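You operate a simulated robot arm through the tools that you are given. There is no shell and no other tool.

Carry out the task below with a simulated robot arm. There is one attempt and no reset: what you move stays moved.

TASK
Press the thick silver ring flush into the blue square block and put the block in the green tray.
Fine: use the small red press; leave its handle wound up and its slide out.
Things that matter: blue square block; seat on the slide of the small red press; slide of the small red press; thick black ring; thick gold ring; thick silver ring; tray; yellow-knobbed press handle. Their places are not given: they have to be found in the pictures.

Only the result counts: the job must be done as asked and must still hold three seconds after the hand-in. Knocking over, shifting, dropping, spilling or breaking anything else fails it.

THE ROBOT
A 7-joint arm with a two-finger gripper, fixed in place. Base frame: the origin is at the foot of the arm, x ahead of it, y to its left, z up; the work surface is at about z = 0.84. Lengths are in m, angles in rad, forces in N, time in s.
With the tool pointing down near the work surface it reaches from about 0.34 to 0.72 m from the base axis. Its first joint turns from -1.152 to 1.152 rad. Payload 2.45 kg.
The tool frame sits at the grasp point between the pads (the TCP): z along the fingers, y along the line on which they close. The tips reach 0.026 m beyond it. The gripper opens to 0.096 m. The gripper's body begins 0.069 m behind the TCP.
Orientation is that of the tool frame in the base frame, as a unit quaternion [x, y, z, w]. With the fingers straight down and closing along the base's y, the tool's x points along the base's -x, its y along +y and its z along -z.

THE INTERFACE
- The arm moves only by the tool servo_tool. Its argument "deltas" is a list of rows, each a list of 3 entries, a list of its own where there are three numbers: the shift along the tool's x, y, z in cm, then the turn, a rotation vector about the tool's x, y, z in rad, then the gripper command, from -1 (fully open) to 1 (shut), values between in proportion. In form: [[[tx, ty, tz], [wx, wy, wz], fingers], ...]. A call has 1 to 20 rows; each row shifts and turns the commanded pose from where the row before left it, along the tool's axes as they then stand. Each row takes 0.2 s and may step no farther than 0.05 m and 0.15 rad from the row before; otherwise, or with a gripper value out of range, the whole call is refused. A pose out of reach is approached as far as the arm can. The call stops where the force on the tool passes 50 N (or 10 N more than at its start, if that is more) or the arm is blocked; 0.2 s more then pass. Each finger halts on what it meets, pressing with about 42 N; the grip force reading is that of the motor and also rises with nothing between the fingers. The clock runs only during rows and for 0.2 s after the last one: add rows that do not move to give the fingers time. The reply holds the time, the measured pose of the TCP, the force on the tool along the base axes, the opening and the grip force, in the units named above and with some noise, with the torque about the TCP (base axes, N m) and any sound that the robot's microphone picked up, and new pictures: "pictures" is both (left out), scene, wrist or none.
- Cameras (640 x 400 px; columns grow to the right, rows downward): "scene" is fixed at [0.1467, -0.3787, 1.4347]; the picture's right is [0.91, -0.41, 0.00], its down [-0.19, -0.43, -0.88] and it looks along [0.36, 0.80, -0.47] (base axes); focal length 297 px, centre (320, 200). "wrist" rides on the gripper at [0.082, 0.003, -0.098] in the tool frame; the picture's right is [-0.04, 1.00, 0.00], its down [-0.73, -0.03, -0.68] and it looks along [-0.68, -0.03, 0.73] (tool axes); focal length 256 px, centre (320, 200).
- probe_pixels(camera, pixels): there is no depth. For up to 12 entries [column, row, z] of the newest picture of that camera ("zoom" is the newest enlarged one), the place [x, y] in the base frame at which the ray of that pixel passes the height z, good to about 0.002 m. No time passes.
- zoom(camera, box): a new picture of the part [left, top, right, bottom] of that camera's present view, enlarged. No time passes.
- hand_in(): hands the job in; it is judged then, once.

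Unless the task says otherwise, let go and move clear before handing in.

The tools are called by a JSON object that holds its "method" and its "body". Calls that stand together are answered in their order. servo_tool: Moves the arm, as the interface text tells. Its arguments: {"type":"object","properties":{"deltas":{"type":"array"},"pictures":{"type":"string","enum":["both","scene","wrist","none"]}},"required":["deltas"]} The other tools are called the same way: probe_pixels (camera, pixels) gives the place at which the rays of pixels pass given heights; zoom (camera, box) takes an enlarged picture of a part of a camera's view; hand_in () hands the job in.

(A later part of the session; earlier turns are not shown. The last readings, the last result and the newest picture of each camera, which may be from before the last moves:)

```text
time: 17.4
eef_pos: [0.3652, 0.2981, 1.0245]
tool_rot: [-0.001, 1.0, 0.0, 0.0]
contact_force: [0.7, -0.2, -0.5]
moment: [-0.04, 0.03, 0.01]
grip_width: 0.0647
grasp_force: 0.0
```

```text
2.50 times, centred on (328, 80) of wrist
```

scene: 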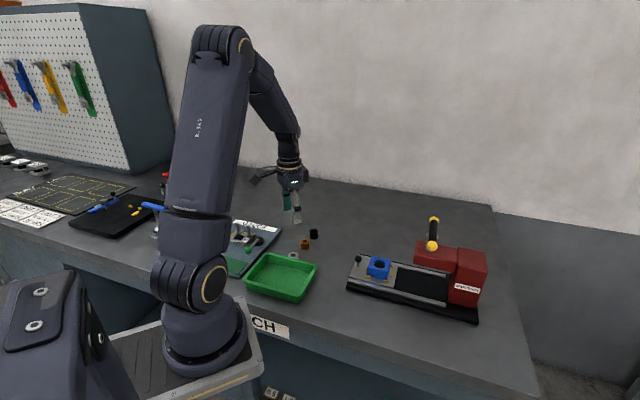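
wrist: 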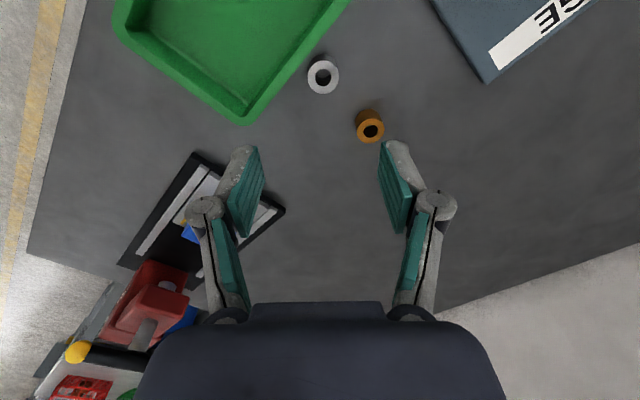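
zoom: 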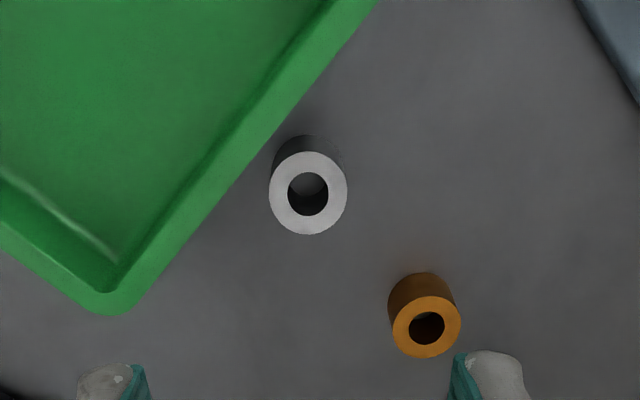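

{"method": "zoom", "body": {"camera": "scene", "box": [275, 225, 325, 270]}}

{"method": "zoom", "body": {"camera": "wrist", "box": [283, 40, 363, 110]}}

```text
8.89 times, centred on (300, 248) of scene
```

zoom: 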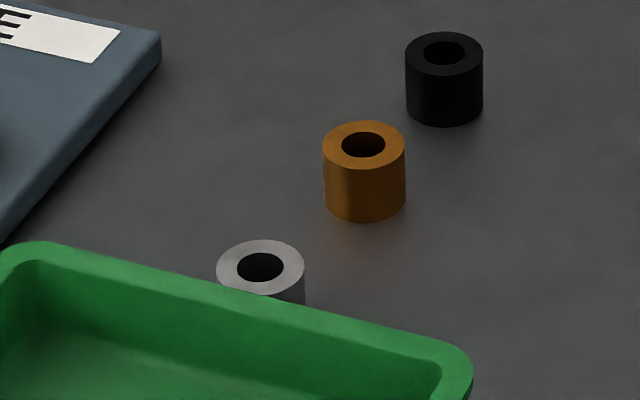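

```text
5.71 times, centred on (323, 75) of wrist
```

zoom: 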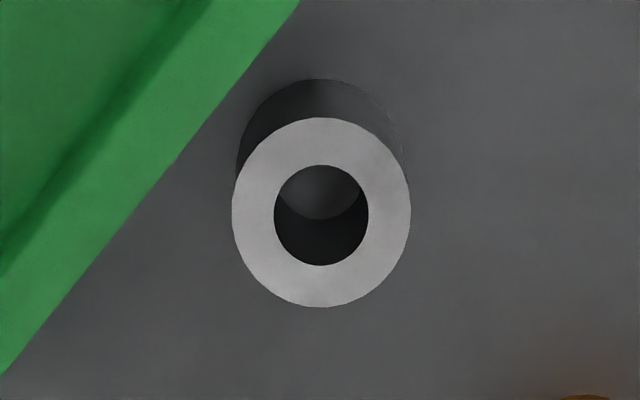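

{"method": "probe_pixels", "body": {"camera": "scene", "pixels": [[293.25, 255.65, 0.86], [293.25, 255.65, 0.87], [293.25, 255.65, 0.88], [303.4, 232.6, 0.86]]}}

{"method": "probe_pixels", "body": {"camera": "zoom", "pixels": [[321, 213, 0.86], [321, 213, 0.87], [321, 213, 0.88], [232, 211, 0.868], [411, 213, 0.868], [321, 118, 0.868], [321, 308, 0.868], [320, 80, 0.84], [150, 190, 0.868]]}}

```text
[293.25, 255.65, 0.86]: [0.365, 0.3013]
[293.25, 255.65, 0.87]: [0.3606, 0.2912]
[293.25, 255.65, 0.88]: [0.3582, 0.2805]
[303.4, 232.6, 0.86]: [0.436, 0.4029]
```

```text
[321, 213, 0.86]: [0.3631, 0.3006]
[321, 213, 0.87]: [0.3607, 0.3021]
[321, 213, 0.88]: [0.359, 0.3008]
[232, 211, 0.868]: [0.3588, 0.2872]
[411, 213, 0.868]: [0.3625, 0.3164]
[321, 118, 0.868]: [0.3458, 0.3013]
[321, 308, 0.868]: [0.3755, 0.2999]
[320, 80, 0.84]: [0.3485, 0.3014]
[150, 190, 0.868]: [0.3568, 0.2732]
```

The silver ring's top centre is near (0.363, 0.301, 0.861), about 0.03 across, with the tray rim roughly 25 mm to one side. I'll turn the tool so the fingers close parallel to the tray edge and lower for a check.

{"method": "servo_tool", "body": {"deltas": [[[0.22, 0.29, 0], [0, 0, -0.1309], -0.167], [[0, 0, 0], [0, 0, -0.1309], -0.167], [[0, 0, 0], [0, 0, -0.1309], -0.167], [[0, 0, 0], [0, 0, -0.1309], -0.167], [[0, 0, 0], [0, 0, -0.1309], -0.167], [[0, 0, 0], [0, 0, -0.1309], -0.167], [[0, 0, 4], [0, 0, 0], -0.167], [[0, 0, 4], [0, 0, 0], -0.167], [[0, 0, 2], [0, 0, 0], -0.167], [[0, 0, 0], [0, 0, 0], -0.167]]}}

{"method": "zoom", "body": {"camera": "wrist", "box": [240, 80, 400, 200]}}

```text
time: 19.6
eef_pos: [0.3596, 0.3033, 0.9239]
tool_rot: [-0.382, 0.924, 0.0, 0.0]
contact_force: [0.2, -0.9, -0.5]
moment: [-0.01, 0.0, -0.03]
grip_width: 0.0562
grasp_force: 0.0
```

scene: 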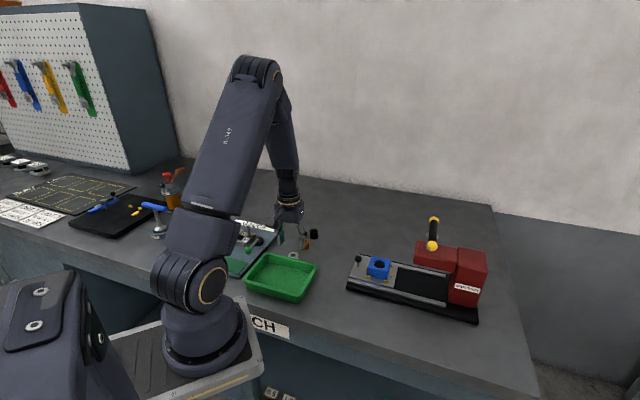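
wrist: 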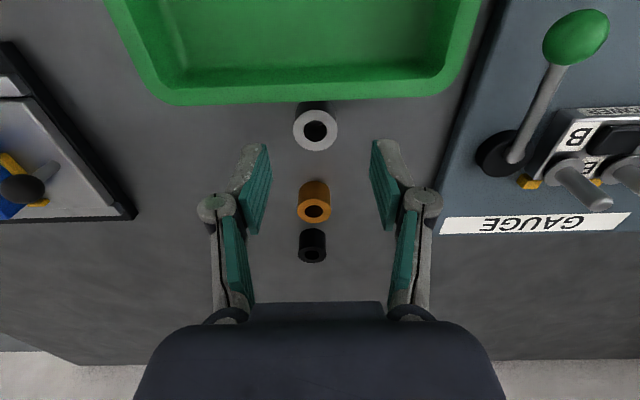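

```text
3.33 times, centred on (320, 140) of wrist
```

zoom: 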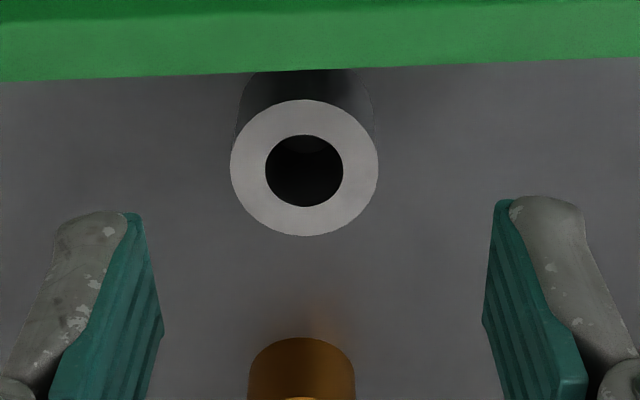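

{"method": "probe_pixels", "body": {"camera": "zoom", "pixels": [[230, 168, 0.861], [378, 168, 0.861], [304, 100, 0.861], [304, 236, 0.861], [304, 168, 0.861]]}}

```text
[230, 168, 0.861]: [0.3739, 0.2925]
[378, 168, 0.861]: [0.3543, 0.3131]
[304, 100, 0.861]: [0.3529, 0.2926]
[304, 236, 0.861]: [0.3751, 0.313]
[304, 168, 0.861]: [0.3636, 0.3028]
```

{"method": "servo_tool", "body": {"deltas": [[[-0.28, -0.35, 1.5], [0, 0, 0], -0.167], [[0, 0, 2.0], [0, 0, 0], -0.167], [[0, 0, 1.5], [0, 0, 0], -0.167], [[0, 0, 0], [0, 0, 0], -0.167], [[0, 0, 0], [0, 0, 0], -0.167]]}}

{"method": "zoom", "body": {"camera": "wrist", "box": [240, 80, 400, 200]}}

```text
time: 20.8
eef_pos: [0.3662, 0.3013, 0.8743]
tool_rot: [-0.382, 0.924, 0.001, 0.0]
contact_force: [-0.6, 0.3, -0.1]
moment: [0.0, -0.03, -0.03]
grip_width: 0.0561
grasp_force: 0.0
```

scene: 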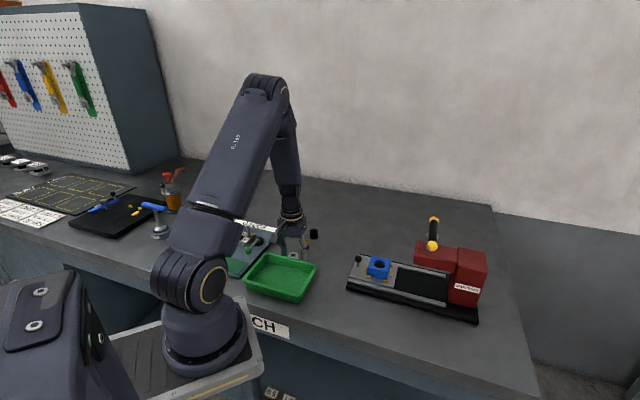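
wrist: 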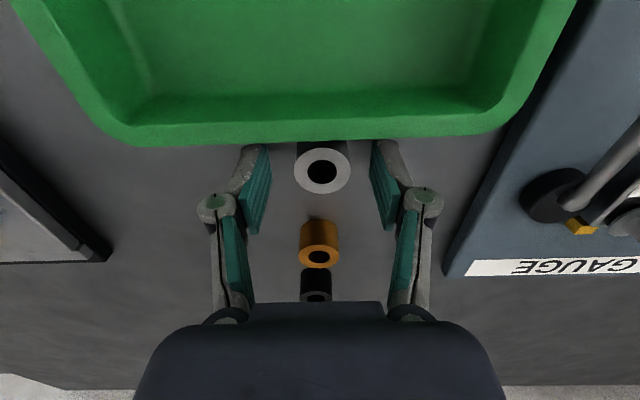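

```text
3.33 times, centred on (320, 140) of wrist
```

zoom: 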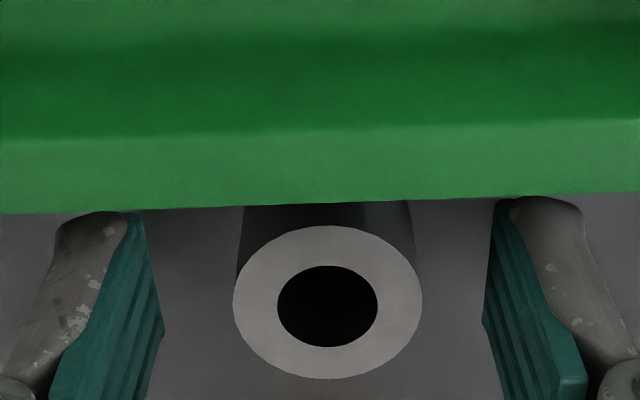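

The ring is centred between the pads (column 322), so I'll grip it and lift.

{"method": "servo_tool", "body": {"deltas": [[[0, 0, 0], [0, 0, 0], 0.7], [[0, 0, 0], [0, 0, 0], 0.7], [[0, 0, 0], [0, 0, 0], 0.7], [[0, 0, 0], [0, 0, 0], 0.7], [[0, 0, -2], [0, 0, 0], 0.7], [[0, 0, -4], [0, 0, 0], 0.7], [[0, 0, -4], [0, 0, 0], 0.7], [[0, 0, 0], [0, 0, 0], 0.7]]}}

{"method": "zoom", "body": {"camera": "wrist", "box": [240, 100, 400, 220]}}

{"method": "zoom", "body": {"camera": "scene", "box": [265, 190, 325, 240]}}

```text
time: 22.6
eef_pos: [0.3671, 0.3019, 0.9747]
tool_rot: [-0.382, 0.924, 0.0, 0.0]
contact_force: [0.0, 0.8, -1.1]
moment: [0.02, -0.01, 0.0]
grip_width: 0.0285
grasp_force: 42.0
```

scene: 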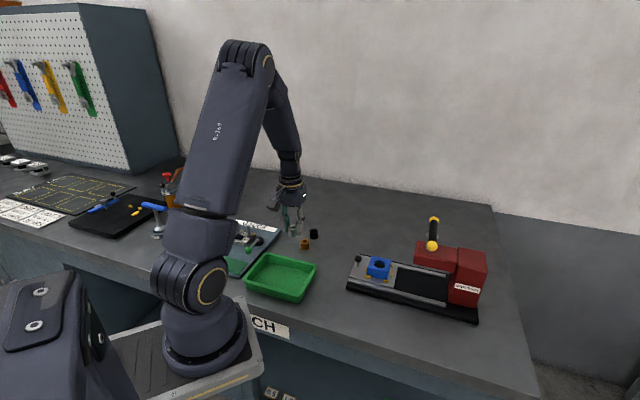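
wrist: 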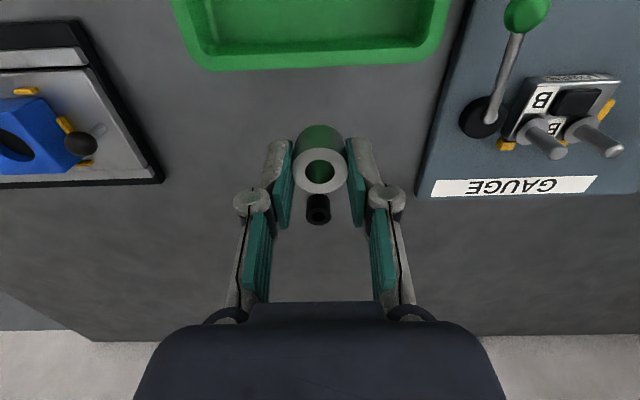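

```text
3.33 times, centred on (320, 160) of wrist
```

zoom: 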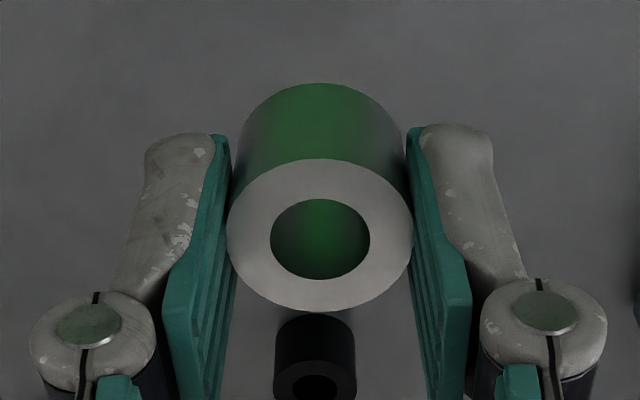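

```text
8.00 times, centred on (295, 215) of scene
```

zoom: 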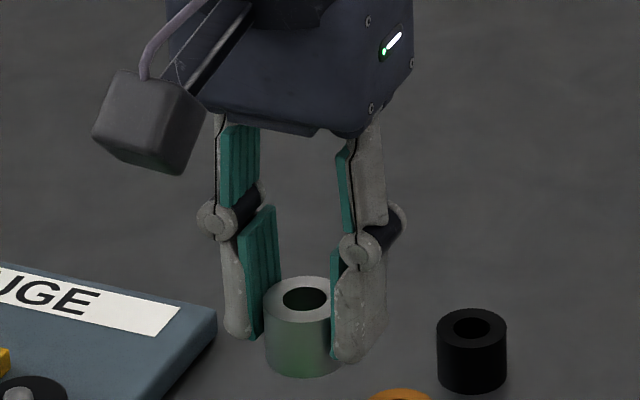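

The silver ring is held at 0.0285 wide and stands about 22 mm tall, centred on the TCP. I'll carry it over the block hole at (0.557, 0.135).

{"method": "servo_tool", "body": {"deltas": [[[-0.264, -4.2, -0.8], [0, 0, 0], 0.7], [[-0.264, -4.2, -0.8], [0, 0, 0], 0.7], [[-0.264, -4.2, 0], [0, 0, 0], 0.7], [[-0.264, -4.2, 0], [0, 0, 0], 0.7], [[-0.264, -4.2, 0], [0, 0, 0], 0.7], [[-0.264, -4.2, 0], [0, 0, 0], 0.7], [[0, 0, 2], [0, 0, 0], 0.7], [[0, 0, 2], [0, 0, 0], 0.7], [[0, 0, 0], [0, 0, 0], 0.7], [[0, 0, 0], [0, 0, 0], 0.7]]}}

{"method": "zoom", "body": {"camera": "wrist", "box": [220, 60, 420, 200]}}

{"method": "zoom", "body": {"camera": "scene", "box": [345, 220, 415, 285]}}

```text
time: 24.8
eef_pos: [0.5559, 0.1337, 0.9495]
tool_rot: [-0.383, 0.924, 0.0, -0.001]
contact_force: [0.6, 0.2, -1.0]
moment: [0.02, 0.0, -0.03]
grip_width: 0.0287
grasp_force: 42.5
```

scene: 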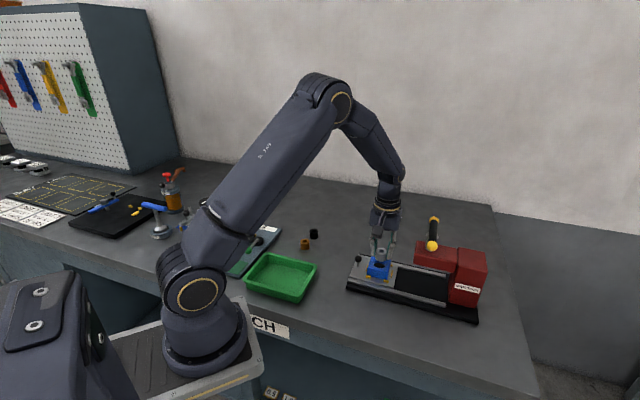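
wrist: 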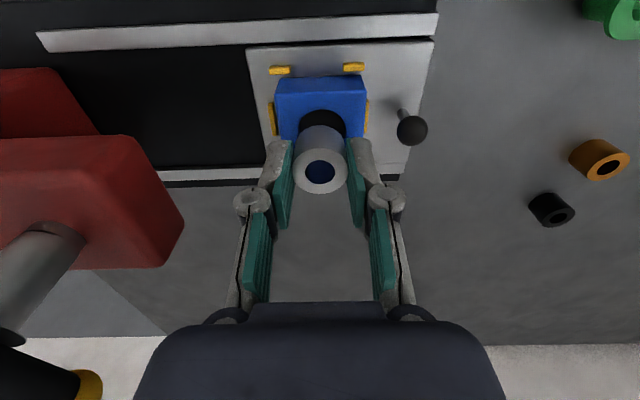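

```text
2.86 times, centred on (320, 130) of wrist
```

zoom: 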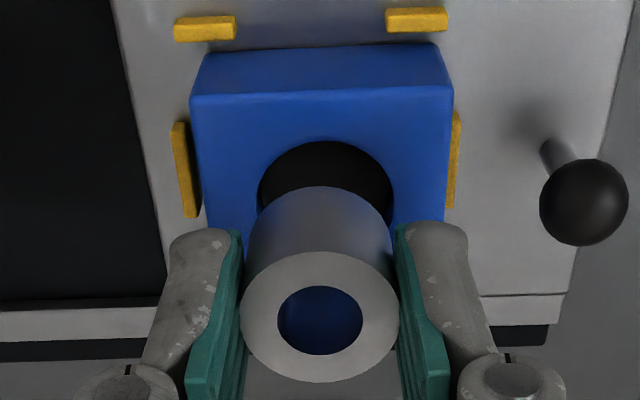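

```text
6.15 times, centred on (380, 252) of scene
```

zoom: 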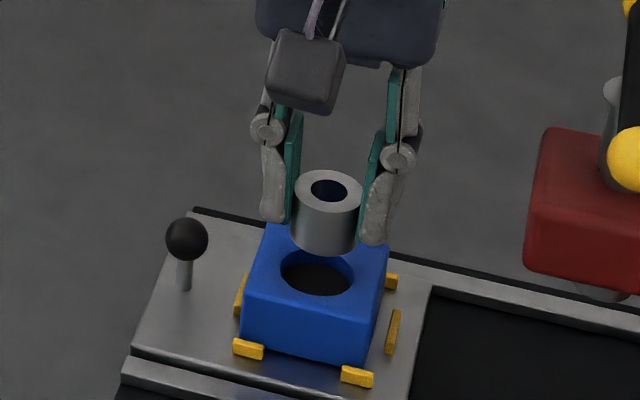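

{"method": "probe_pixels", "body": {"camera": "wrist", "pixels": [[298, 127, 0.888], [345.5, 125, 0.888], [322, 110, 0.888], [274.5, 95, 0.888], [365.5, 91.5, 0.888]]}}

{"method": "probe_pixels", "body": {"camera": "zoom", "pixels": [[281, 272, 0.888], [353, 272, 0.888], [317, 250, 0.888], [317, 295, 0.888], [317, 272, 0.888]]}}

```text
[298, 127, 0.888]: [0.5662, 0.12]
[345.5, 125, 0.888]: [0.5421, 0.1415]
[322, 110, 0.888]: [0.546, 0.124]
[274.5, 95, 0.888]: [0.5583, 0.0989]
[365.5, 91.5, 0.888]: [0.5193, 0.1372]
```

```text
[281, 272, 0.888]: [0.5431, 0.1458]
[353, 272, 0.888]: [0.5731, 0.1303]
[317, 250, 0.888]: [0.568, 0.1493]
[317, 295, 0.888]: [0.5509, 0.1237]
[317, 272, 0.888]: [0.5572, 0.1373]
```

The ring sits above the hole, and the estimates agree to about 1 mm. I'll lower to the rim and check.

{"method": "servo_tool", "body": {"deltas": [[[-0.1, 0, 1.0], [0, 0, 0], 0.7], [[0, 0, 1.0], [0, 0, 0], 0.7], [[0, 0, 0.5], [0, 0, 0], 0.7], [[0, 0, 0], [0, 0, 0], 0.7], [[0, 0, 0], [0, 0, 0], 0.7]]}}

{"method": "zoom", "body": {"camera": "wrist", "box": [220, 80, 420, 220]}}

{"method": "zoom", "body": {"camera": "scene", "box": [360, 240, 400, 280]}}

```text
time: 26.0
eef_pos: [0.5564, 0.1351, 0.9254]
tool_rot: [-0.383, 0.924, 0.0, 0.0]
contact_force: [-0.2, -0.6, -1.4]
moment: [0.03, 0.02, 0.02]
grip_width: 0.0287
grasp_force: 41.7
```

scene: 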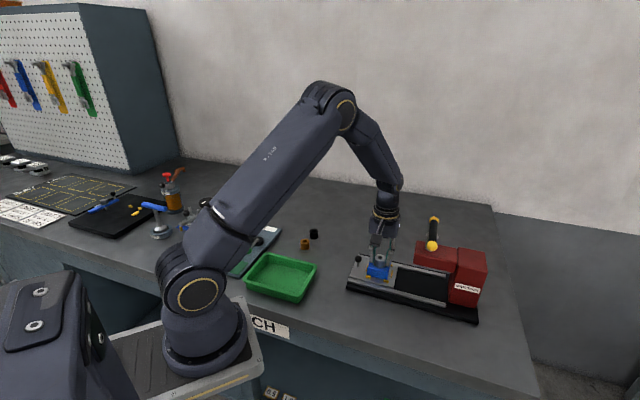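
wrist: 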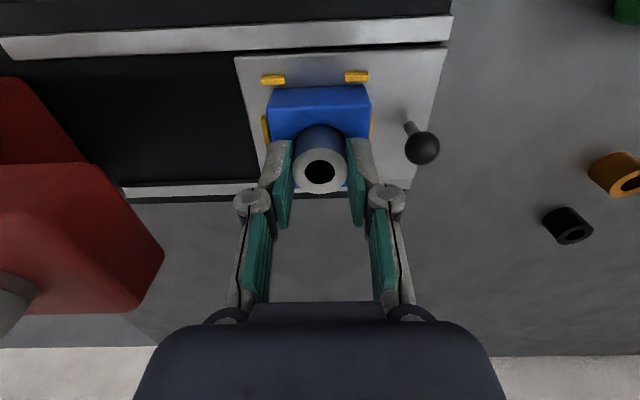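

```text
2.86 times, centred on (320, 150) of wrist
```

zoom: 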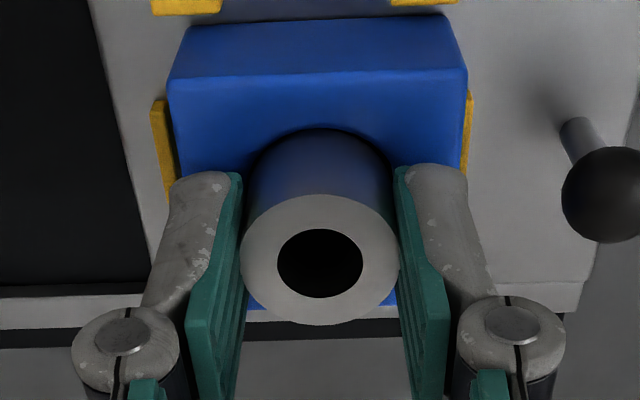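

```text
10.00 times, centred on (380, 260) of scene
```

zoom: 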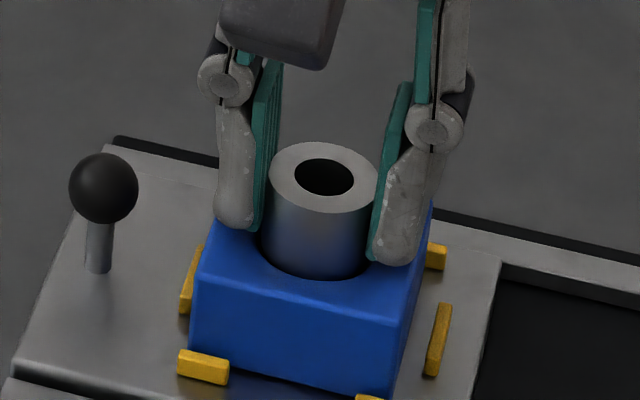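

{"method": "servo_tool", "body": {"deltas": [[[0, 0, 0.3], [0, 0, 0], 0.7], [[0, 0, 0.2], [0, 0, 0], 0.7], [[0, 0, 0], [0, 0, 0], 0.7]]}}

{"method": "zoom", "body": {"camera": "wrist", "box": [220, 80, 420, 220]}}

{"method": "zoom", "body": {"camera": "scene", "box": [360, 240, 400, 280]}}

```text
time: 26.8
eef_pos: [0.5562, 0.1342, 0.9199]
tool_rot: [-0.382, 0.924, 0.0, 0.001]
contact_force: [-0.1, -0.5, 0.6]
moment: [-0.05, -0.02, -0.02]
grip_width: 0.0287
grasp_force: 42.0
```

scene: 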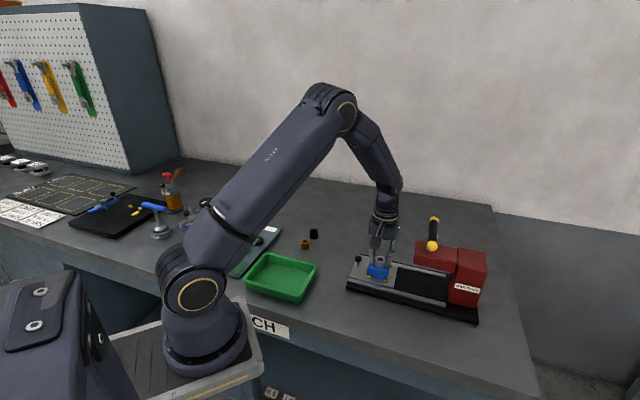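
wrist: 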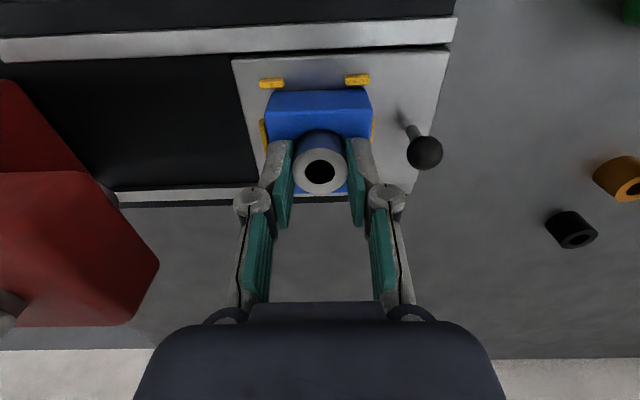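

```text
2.86 times, centred on (320, 150) of wrist
```

zoom: 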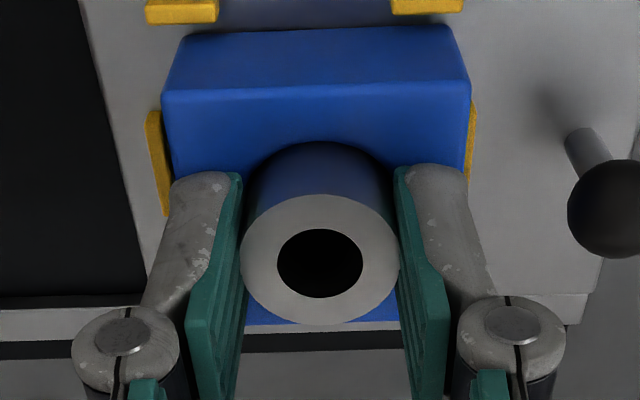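

```text
10.00 times, centred on (380, 260) of scene
```

zoom: 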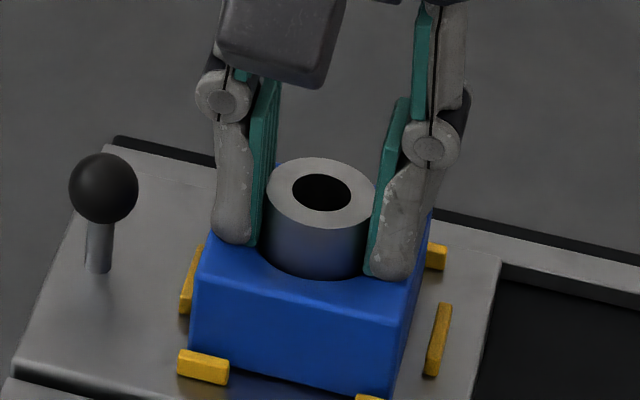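

The ring is entering the hole. I'll lower slightly more and then release.

{"method": "servo_tool", "body": {"deltas": [[[0, 0, 0.2], [0, 0, 0], 0.7], [[0, 0, 0.15], [0, 0, 0], 0.7], [[0, 0, 0], [0, 0, 0], 0.7]], "pictures": "none"}}

{"method": "zoom", "body": {"camera": "scene", "box": [360, 240, 400, 280]}}

```text
time: 27.7
eef_pos: [0.558, 0.1353, 0.9199]
tool_rot: [-0.382, 0.924, -0.002, 0.002]
contact_force: [-3.0, -1.5, 9.0]
moment: [0.07, 0.18, 0.05]
grip_width: 0.0288
grasp_force: 41.9
stopped in row 3: the force on the tool passed its limit at 52 N (the readings are from after the stop); the commanded pose is now the measured one
```

```text
10.00 times, centred on (380, 260) of scene
```

zoom: 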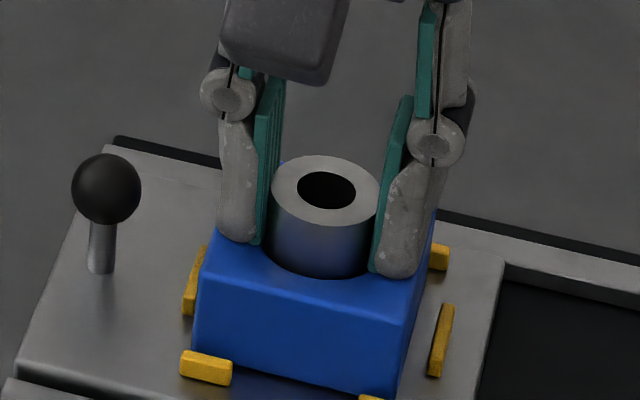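

The ring bottomed on the bore lead about 3 mm in, with 52 N contact. I'll release and rise.

{"method": "servo_tool", "body": {"deltas": [[[0, 0, 0], [0, 0, 0], 0.1], [[0, 0, 0], [0, 0, 0], 0.1], [[0, 0, 0], [0, 0, 0], 0.1], [[0, 0, -1.5], [0, 0, 0], 0.1], [[0, 0, -3], [0, 0, 0], 0.1], [[0, 0, -3], [0, 0, 0], 0.1], [[0, 0, 0], [0, 0, 0], 0.1]]}}

{"method": "zoom", "body": {"camera": "scene", "box": [360, 240, 400, 280]}}

{"method": "zoom", "body": {"camera": "wrist", "box": [240, 40, 400, 160]}}

```text
time: 29.3
eef_pos: [0.5589, 0.1336, 0.9952]
tool_rot: [-0.381, 0.925, -0.002, 0.001]
contact_force: [0.9, -0.3, -0.3]
moment: [-0.03, -0.01, -0.01]
grip_width: 0.0432
grasp_force: 0.1
```

scene: 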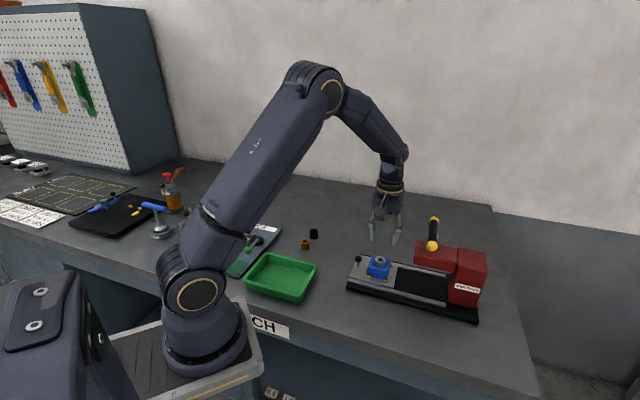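
wrist: 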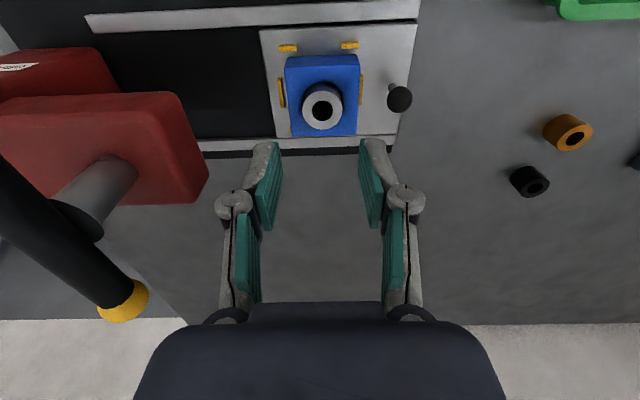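

```text
10.00 times, centred on (380, 260) of scene
```

zoom: 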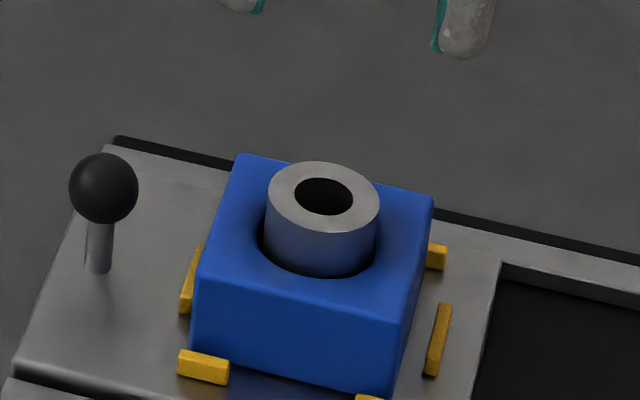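

```text
3.33 times, centred on (320, 100) of wrist
```

zoom: 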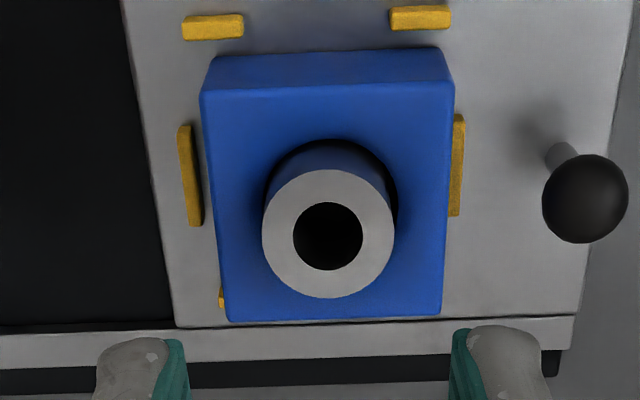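

The ring stands upright in the hole. Before moving the slide, I'll check the head and knob geometry.

{"method": "zoom", "body": {"camera": "wrist", "box": [0, 40, 240, 330]}}

{"method": "zoom", "body": {"camera": "scene", "box": [395, 205, 495, 325]}}

```text
1.38 times, centred on (120, 185) of wrist
```

zoom: 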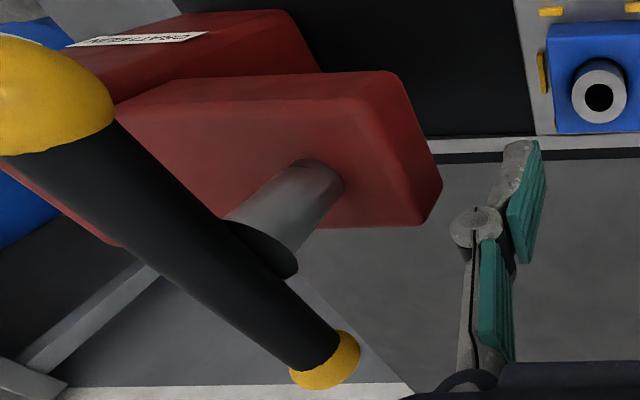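

```text
3.33 times, centred on (445, 265) of scene
```

zoom: 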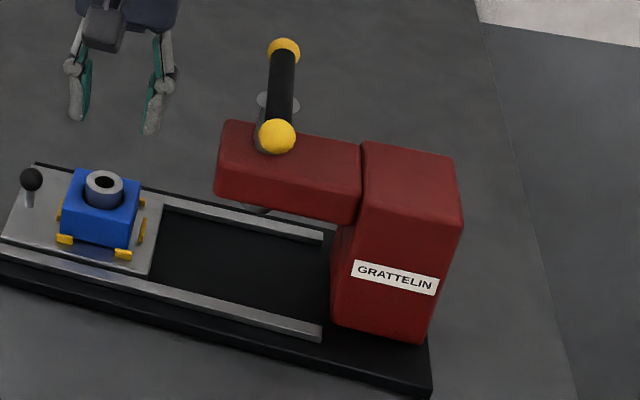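

{"method": "probe_pixels", "body": {"camera": "scene", "pixels": [[415, 252, 0.93], [415, 252, 0.95], [415, 252, 0.97], [416.2, 241.6, 0.95], [416.2, 241.6, 0.97], [413.8, 262.9, 0.91], [413.8, 262.9, 0.93], [354.5, 259, 0.891], [414, 253, 0.95]]}}

{"method": "probe_pixels", "body": {"camera": "wrist", "pixels": [[141.7, 110.4, 0.93], [141.7, 110.4, 0.95], [141.7, 110.4, 0.97], [174.3, 200.9, 0.95], [174.3, 200.9, 0.97], [399, 98, 0.891], [399, 98, 0.895]]}}

```text
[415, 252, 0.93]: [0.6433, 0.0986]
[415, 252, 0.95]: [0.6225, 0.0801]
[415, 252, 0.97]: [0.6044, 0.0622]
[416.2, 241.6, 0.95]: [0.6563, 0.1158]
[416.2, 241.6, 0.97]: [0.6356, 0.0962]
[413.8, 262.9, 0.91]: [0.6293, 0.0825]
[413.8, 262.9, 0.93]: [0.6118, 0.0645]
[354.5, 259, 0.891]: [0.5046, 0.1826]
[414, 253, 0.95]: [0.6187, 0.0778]
```

```text
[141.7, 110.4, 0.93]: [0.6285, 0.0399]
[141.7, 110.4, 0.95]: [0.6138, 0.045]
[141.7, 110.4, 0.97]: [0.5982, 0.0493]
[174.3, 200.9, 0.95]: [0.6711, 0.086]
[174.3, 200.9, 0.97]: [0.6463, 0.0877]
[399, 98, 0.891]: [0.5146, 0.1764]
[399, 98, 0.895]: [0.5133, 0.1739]
```

Head front is at v≈0.3825 (v=(x−y)/√2) with its top near z=0.979, and the knob ball is at (0.514, 0.176, 0.891). I'll turn the tool to close across the slide and hover over the knob.

{"method": "servo_tool", "body": {"deltas": [[[0.06, 3.33, 0], [0, 0, 0], 0.1], [[0.05, 3.33, 0], [0, 0, 0], 0.1], [[0, 0, 0], [0, 0, 0.1309], 0.1], [[0, 0, 0], [0, 0, 0.1309], 0.1], [[0, 0, 0], [0, 0, 0.1309], 0.1], [[0, 0, 0], [0, 0, 0.1309], 0.1], [[0, 0, 0], [0, 0, 0.1309], 0.1], [[0, 0, 0], [0, 0, 0.1309], 0.1], [[0, 0, 0], [0, 0, 0.1309], 0.1], [[0, 0, 0], [0, 0, 0.1309], 0.1], [[0, 0, 0], [0, 0, 0.1309], 0.1], [[0, 0, 0], [0, 0, 0.1309], 0.1], [[0, 0, 0], [0, 0, 0.1309], 0.1], [[0, 0, 0], [0, 0, 0.1309], 0.1], [[0, 0, 3], [0, 0, 0], 0.1], [[0, 0, 1], [0, 0, 0], 0.1], [[0, 0, 0], [0, 0, 0], 0.1], [[0, 0, 0], [0, 0, 0], 0.1]]}}

{"method": "zoom", "body": {"camera": "wrist", "box": [220, 80, 420, 220]}}

{"method": "zoom", "body": {"camera": "scene", "box": [335, 220, 405, 285]}}

```text
time: 33.1
eef_pos: [0.5105, 0.1813, 0.9567]
tool_rot: [0.383, 0.924, 0.0, 0.001]
contact_force: [1.7, -0.6, -0.4]
moment: [0.03, -0.01, 0.01]
grip_width: 0.0434
grasp_force: 0.0
```

scene: 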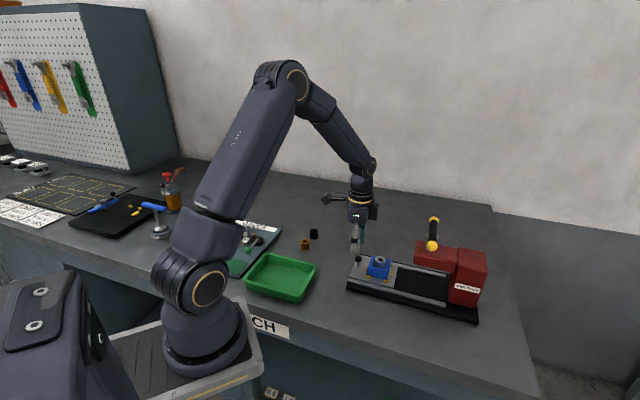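
wrist: 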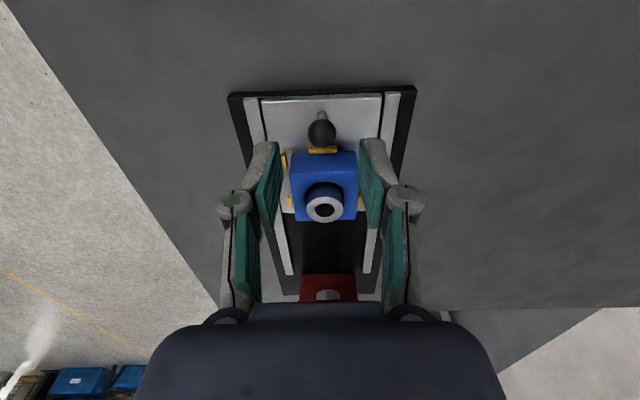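

```text
2.86 times, centred on (320, 150) of wrist
```

zoom: 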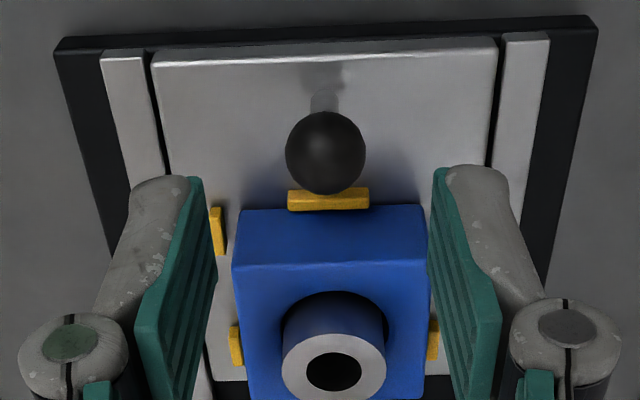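

```text
6.15 times, centred on (370, 252) of scene
```

zoom: 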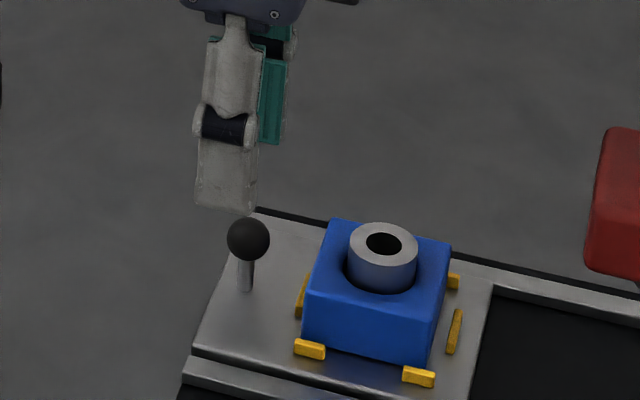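

The knob ball is 6 mm ahead of the tool centre, as planned, for clearance from the press head. I'll lower and grip the ball.

{"method": "servo_tool", "body": {"deltas": [[[0, 0, 2], [0, 0, 0], 0.1], [[0, 0, 2], [0, 0, 0], 0.1], [[0, 0, 1.2], [0, 0, 0], 0.1], [[0, 0, 0], [0, 0, 0], 0.1], [[0, 0, 0], [0, 0, 0], 0.85], [[0, 0, 0], [0, 0, 0], 0.85], [[0, 0, 0], [0, 0, 0], 0.85], [[0, 0, 0], [0, 0, 0], 0.85]]}}

{"method": "zoom", "body": {"camera": "scene", "box": [335, 220, 405, 285]}}

```text
time: 34.9
eef_pos: [0.5119, 0.1819, 0.9022]
tool_rot: [0.383, 0.924, 0.0, 0.001]
contact_force: [2.8, 2.5, -4.8]
moment: [0.06, -0.09, 0.0]
grip_width: 0.0185
grasp_force: 43.7
```

scene: 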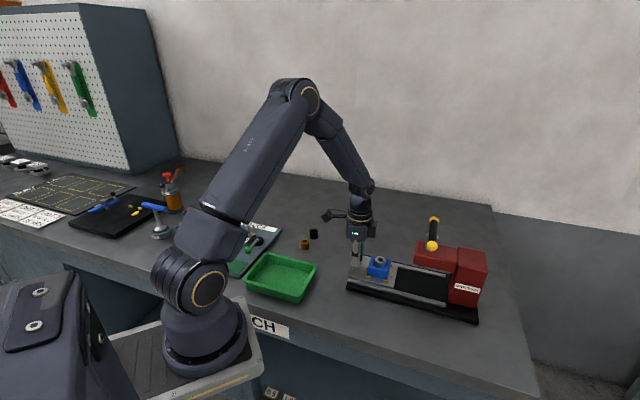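
wrist: 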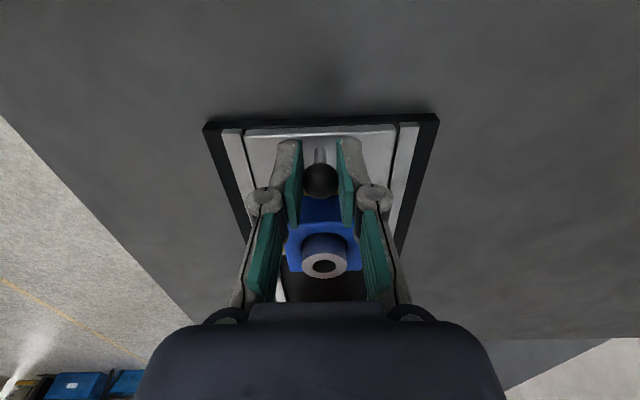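

```text
6.15 times, centred on (370, 252) of scene
```

zoom: 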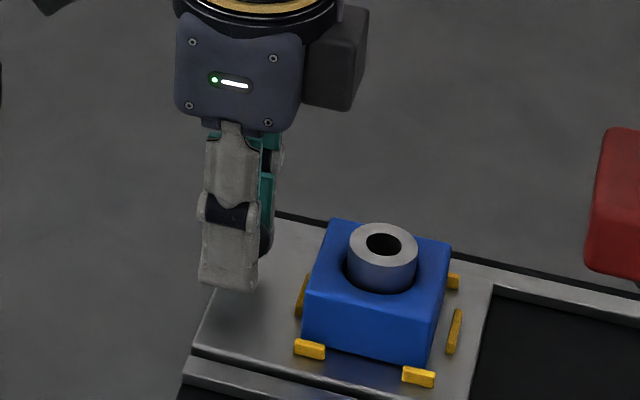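

The ball is gripped, but the box on the far side of the hand could meet the press head at full travel. I'll open, tilt the tool so the hand leans back from the press, and regrip.

{"method": "servo_tool", "body": {"deltas": [[[0, 0, 0], [0, 0, 0], 0.3], [[0, 0, 0], [0, 0, 0], 0.3], [[0, 0, 0], [0, -0.125, 0], 0.3], [[0, 0, 0], [0, -0.125, 0], 0.3], [[0, 0, 0], [0, -0.125, 0], 0.3], [[0, 0, 0], [0, -0.125, 0], 0.3], [[0, 0, 0], [0, 0, 0], 0.3], [[0, 0, 0], [0, 0, 0], 0.3]]}}

{"method": "zoom", "body": {"camera": "scene", "box": [335, 220, 405, 285]}}

{"method": "zoom", "body": {"camera": "wrist", "box": [220, 100, 420, 240]}}

```text
time: 36.7
eef_pos: [0.5109, 0.1809, 0.9023]
tool_rot: [0.372, 0.894, -0.095, 0.23]
contact_force: [-0.4, -0.3, -0.5]
moment: [-0.01, 0.01, 0.01]
grip_width: 0.0334
grasp_force: 0.2
```

scene: 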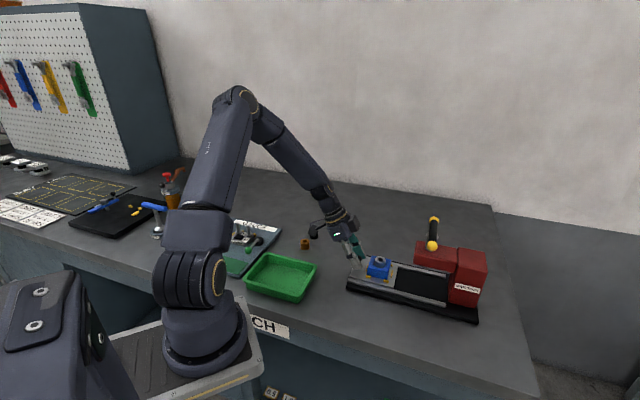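
wrist: 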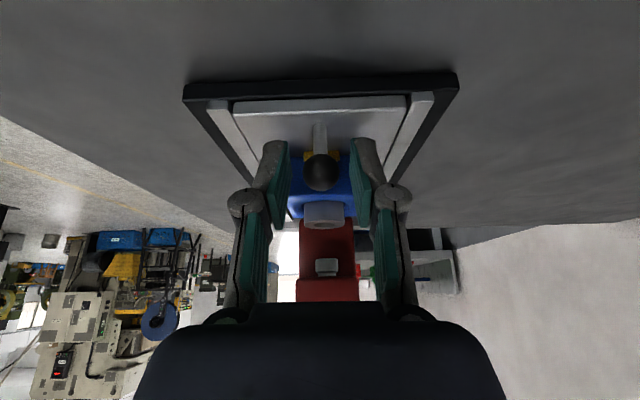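

```text
6.15 times, centred on (370, 252) of scene
```

zoom: 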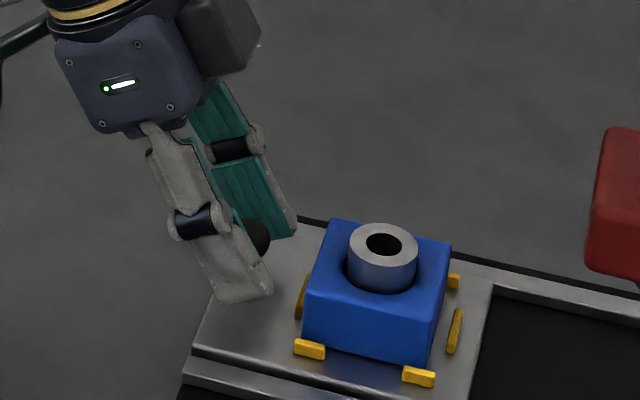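

```text
2.86 times, centred on (320, 170) of wrist
```

zoom: 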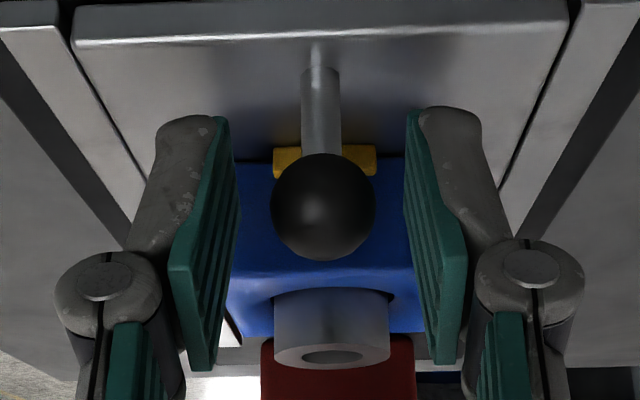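

The tilt clears the block and the press head. I'll close on the ball and push the slide in a first small amount along its axis.

{"method": "servo_tool", "body": {"deltas": [[[0, 0, 0], [0, 0, 0], 0.85], [[0, 0, 0], [0, 0, 0], 0.85], [[0, 0, 0], [0, 0, 0], 0.85], [[-0.439, 0, 0.24], [0, 0, 0], 0.85], [[-0.439, 0, 0.24], [0, 0, 0], 0.85], [[-0.439, 0, 0.24], [0, 0, 0], 0.85], [[-0.439, 0, 0.24], [0, 0, 0], 0.85], [[0, 0, 0], [0, 0, 0], 0.85]]}}

{"method": "zoom", "body": {"camera": "scene", "box": [335, 210, 475, 310]}}

```text
time: 38.5
eef_pos: [0.5247, 0.1693, 0.9018]
tool_rot: [0.371, 0.895, -0.095, 0.23]
contact_force: [0.0, 1.3, -4.8]
moment: [0.54, 0.46, -0.02]
grip_width: 0.0185
grasp_force: 44.0
```

scene: 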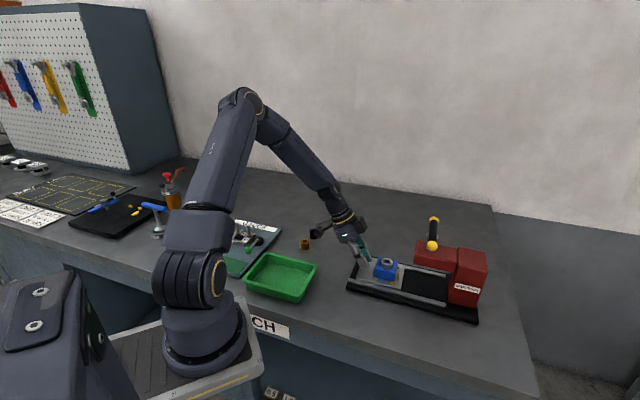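
wrist: 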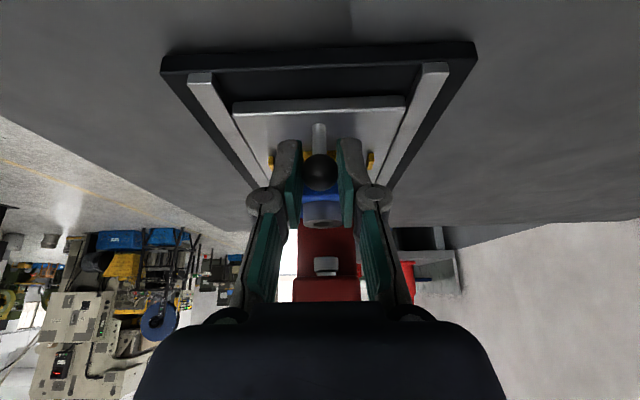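

```text
4.00 times, centred on (405, 260) of scene
```

zoom: 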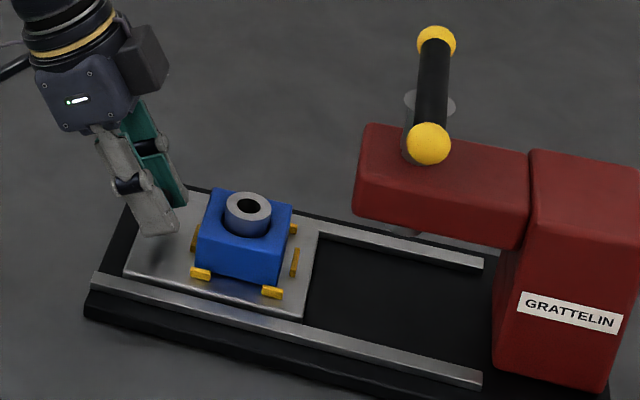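

{"method": "servo_tool", "body": {"deltas": [[[-0.439, 0, 0.24], [0, 0, 0], 0.85], [[-0.439, 0, 0.24], [0, 0, 0], 0.85], [[-0.439, 0, 0.24], [0, 0, 0], 0.85], [[-0.439, 0, 0.24], [0, 0, 0], 0.85], [[-0.439, 0, 0.24], [0, 0, 0], 0.85], [[-0.439, 0, 0.24], [0, 0, 0], 0.85], [[-0.439, 0, 0.24], [0, 0, 0], 0.85], [[-0.439, 0, 0.24], [0, 0, 0], 0.85], [[-0.439, 0, 0.24], [0, 0, 0], 0.85], [[-0.439, 0, 0.24], [0, 0, 0], 0.85], [[-0.439, 0, 0.24], [0, 0, 0], 0.85], [[-0.439, 0, 0.24], [0, 0, 0], 0.85], [[-0.439, 0, 0.24], [0, 0, 0], 0.85], [[-0.439, 0, 0.24], [0, 0, 0], 0.85], [[0, 0, 0], [0, 0, 0], 0.85]]}}

{"method": "zoom", "body": {"camera": "scene", "box": [365, 210, 485, 310]}}

{"method": "zoom", "body": {"camera": "wrist", "box": [220, 100, 420, 300]}}

```text
time: 41.7
eef_pos: [0.5764, 0.1172, 0.9019]
tool_rot: [0.371, 0.895, -0.095, 0.23]
contact_force: [1.3, 0.3, -3.0]
moment: [-0.55, -0.54, 0.04]
grip_width: 0.0186
grasp_force: 43.9
```

scene: 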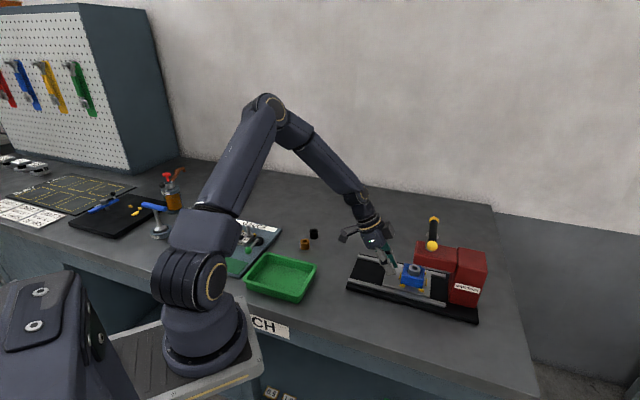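
wrist: 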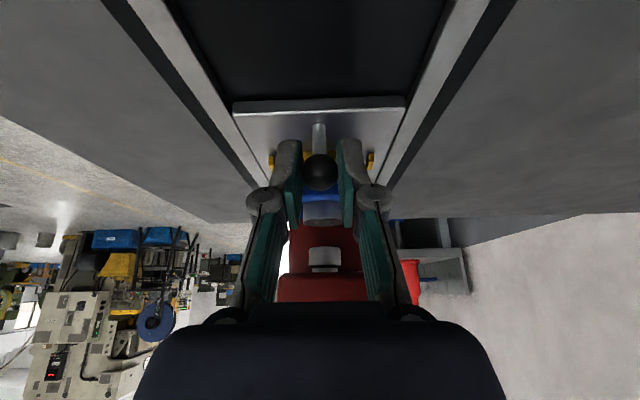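

```text
4.00 times, centred on (425, 260) of scene
```

zoom: 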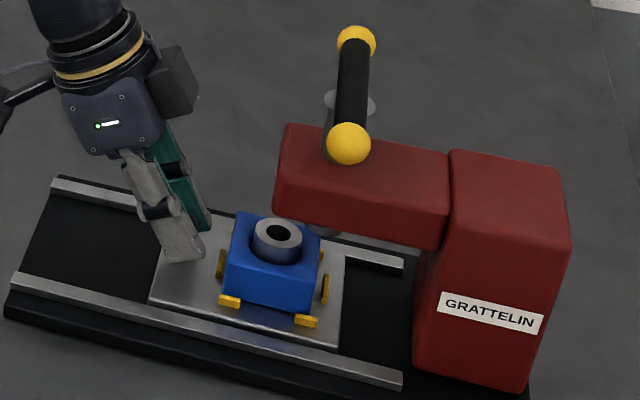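

```text
2.00 times, centred on (320, 200) of wrist
```

zoom: 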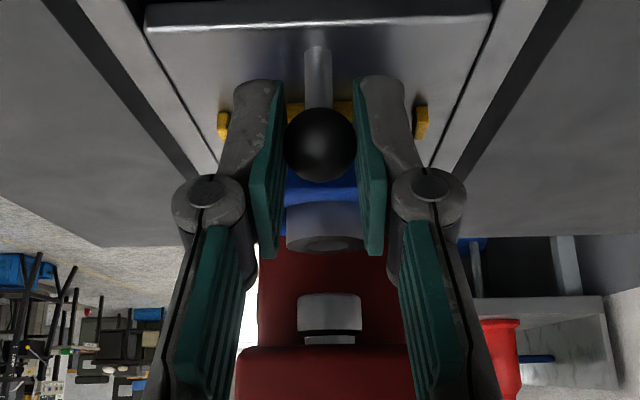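

{"method": "servo_tool", "body": {"deltas": [[[-0.439, 0, 0.24], [0, 0, 0], 0.85], [[-0.439, 0, 0.24], [0, 0, 0], 0.85], [[-0.439, 0, 0.24], [0, 0, 0], 0.85], [[-0.263, 0, 0.144], [0, 0, 0], 0.85], [[-0.263, 0, 0.144], [0, 0, 0], 0.85], [[-0.263, 0, 0.144], [0, 0, 0], 0.85], [[-0.263, 0, 0.144], [0, 0, 0], 0.85], [[-0.263, 0, 0.144], [0, 0, 0], 0.85], [[-0.263, 0, 0.144], [0, 0, 0], 0.85]]}}

{"method": "zoom", "body": {"camera": "scene", "box": [365, 210, 485, 310]}}

{"method": "zoom", "body": {"camera": "wrist", "box": [220, 100, 420, 300]}}

```text
time: 43.7
eef_pos: [0.5954, 0.0976, 0.9016]
tool_rot: [0.369, 0.896, -0.095, 0.227]
contact_force: [-23.8, 21.7, 3.4]
moment: [0.28, 0.27, 0.0]
grip_width: 0.0187
grasp_force: 44.0
```

scene: 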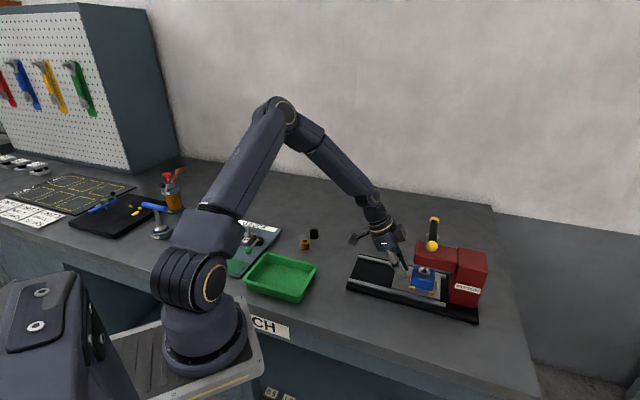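
wrist: 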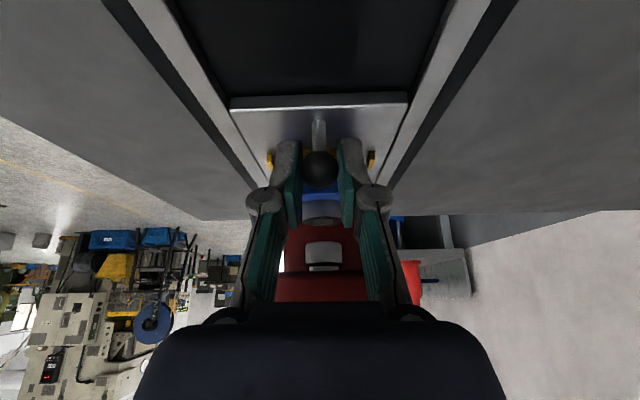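

```text
4.00 times, centred on (425, 260) of scene
```

zoom: 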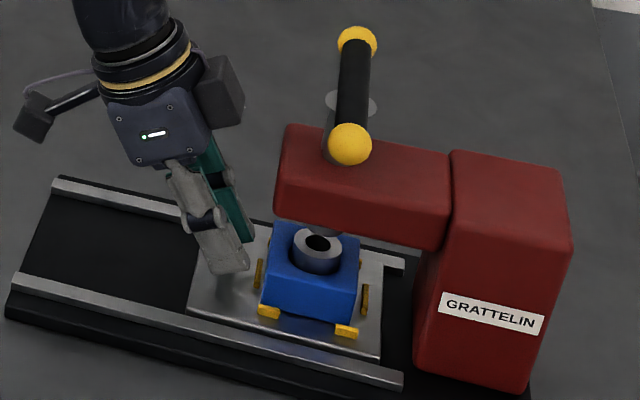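

```text
2.00 times, centred on (320, 200) of wrist
```

zoom: 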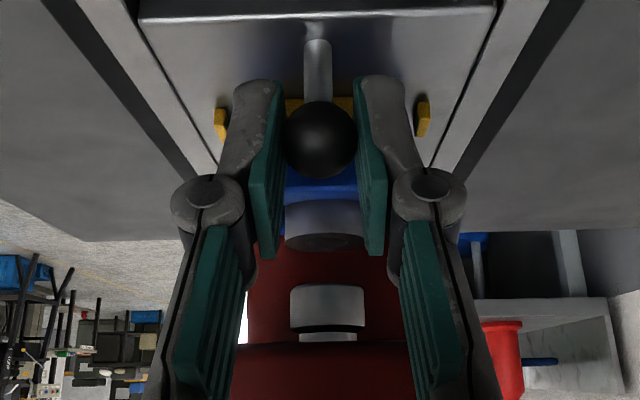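

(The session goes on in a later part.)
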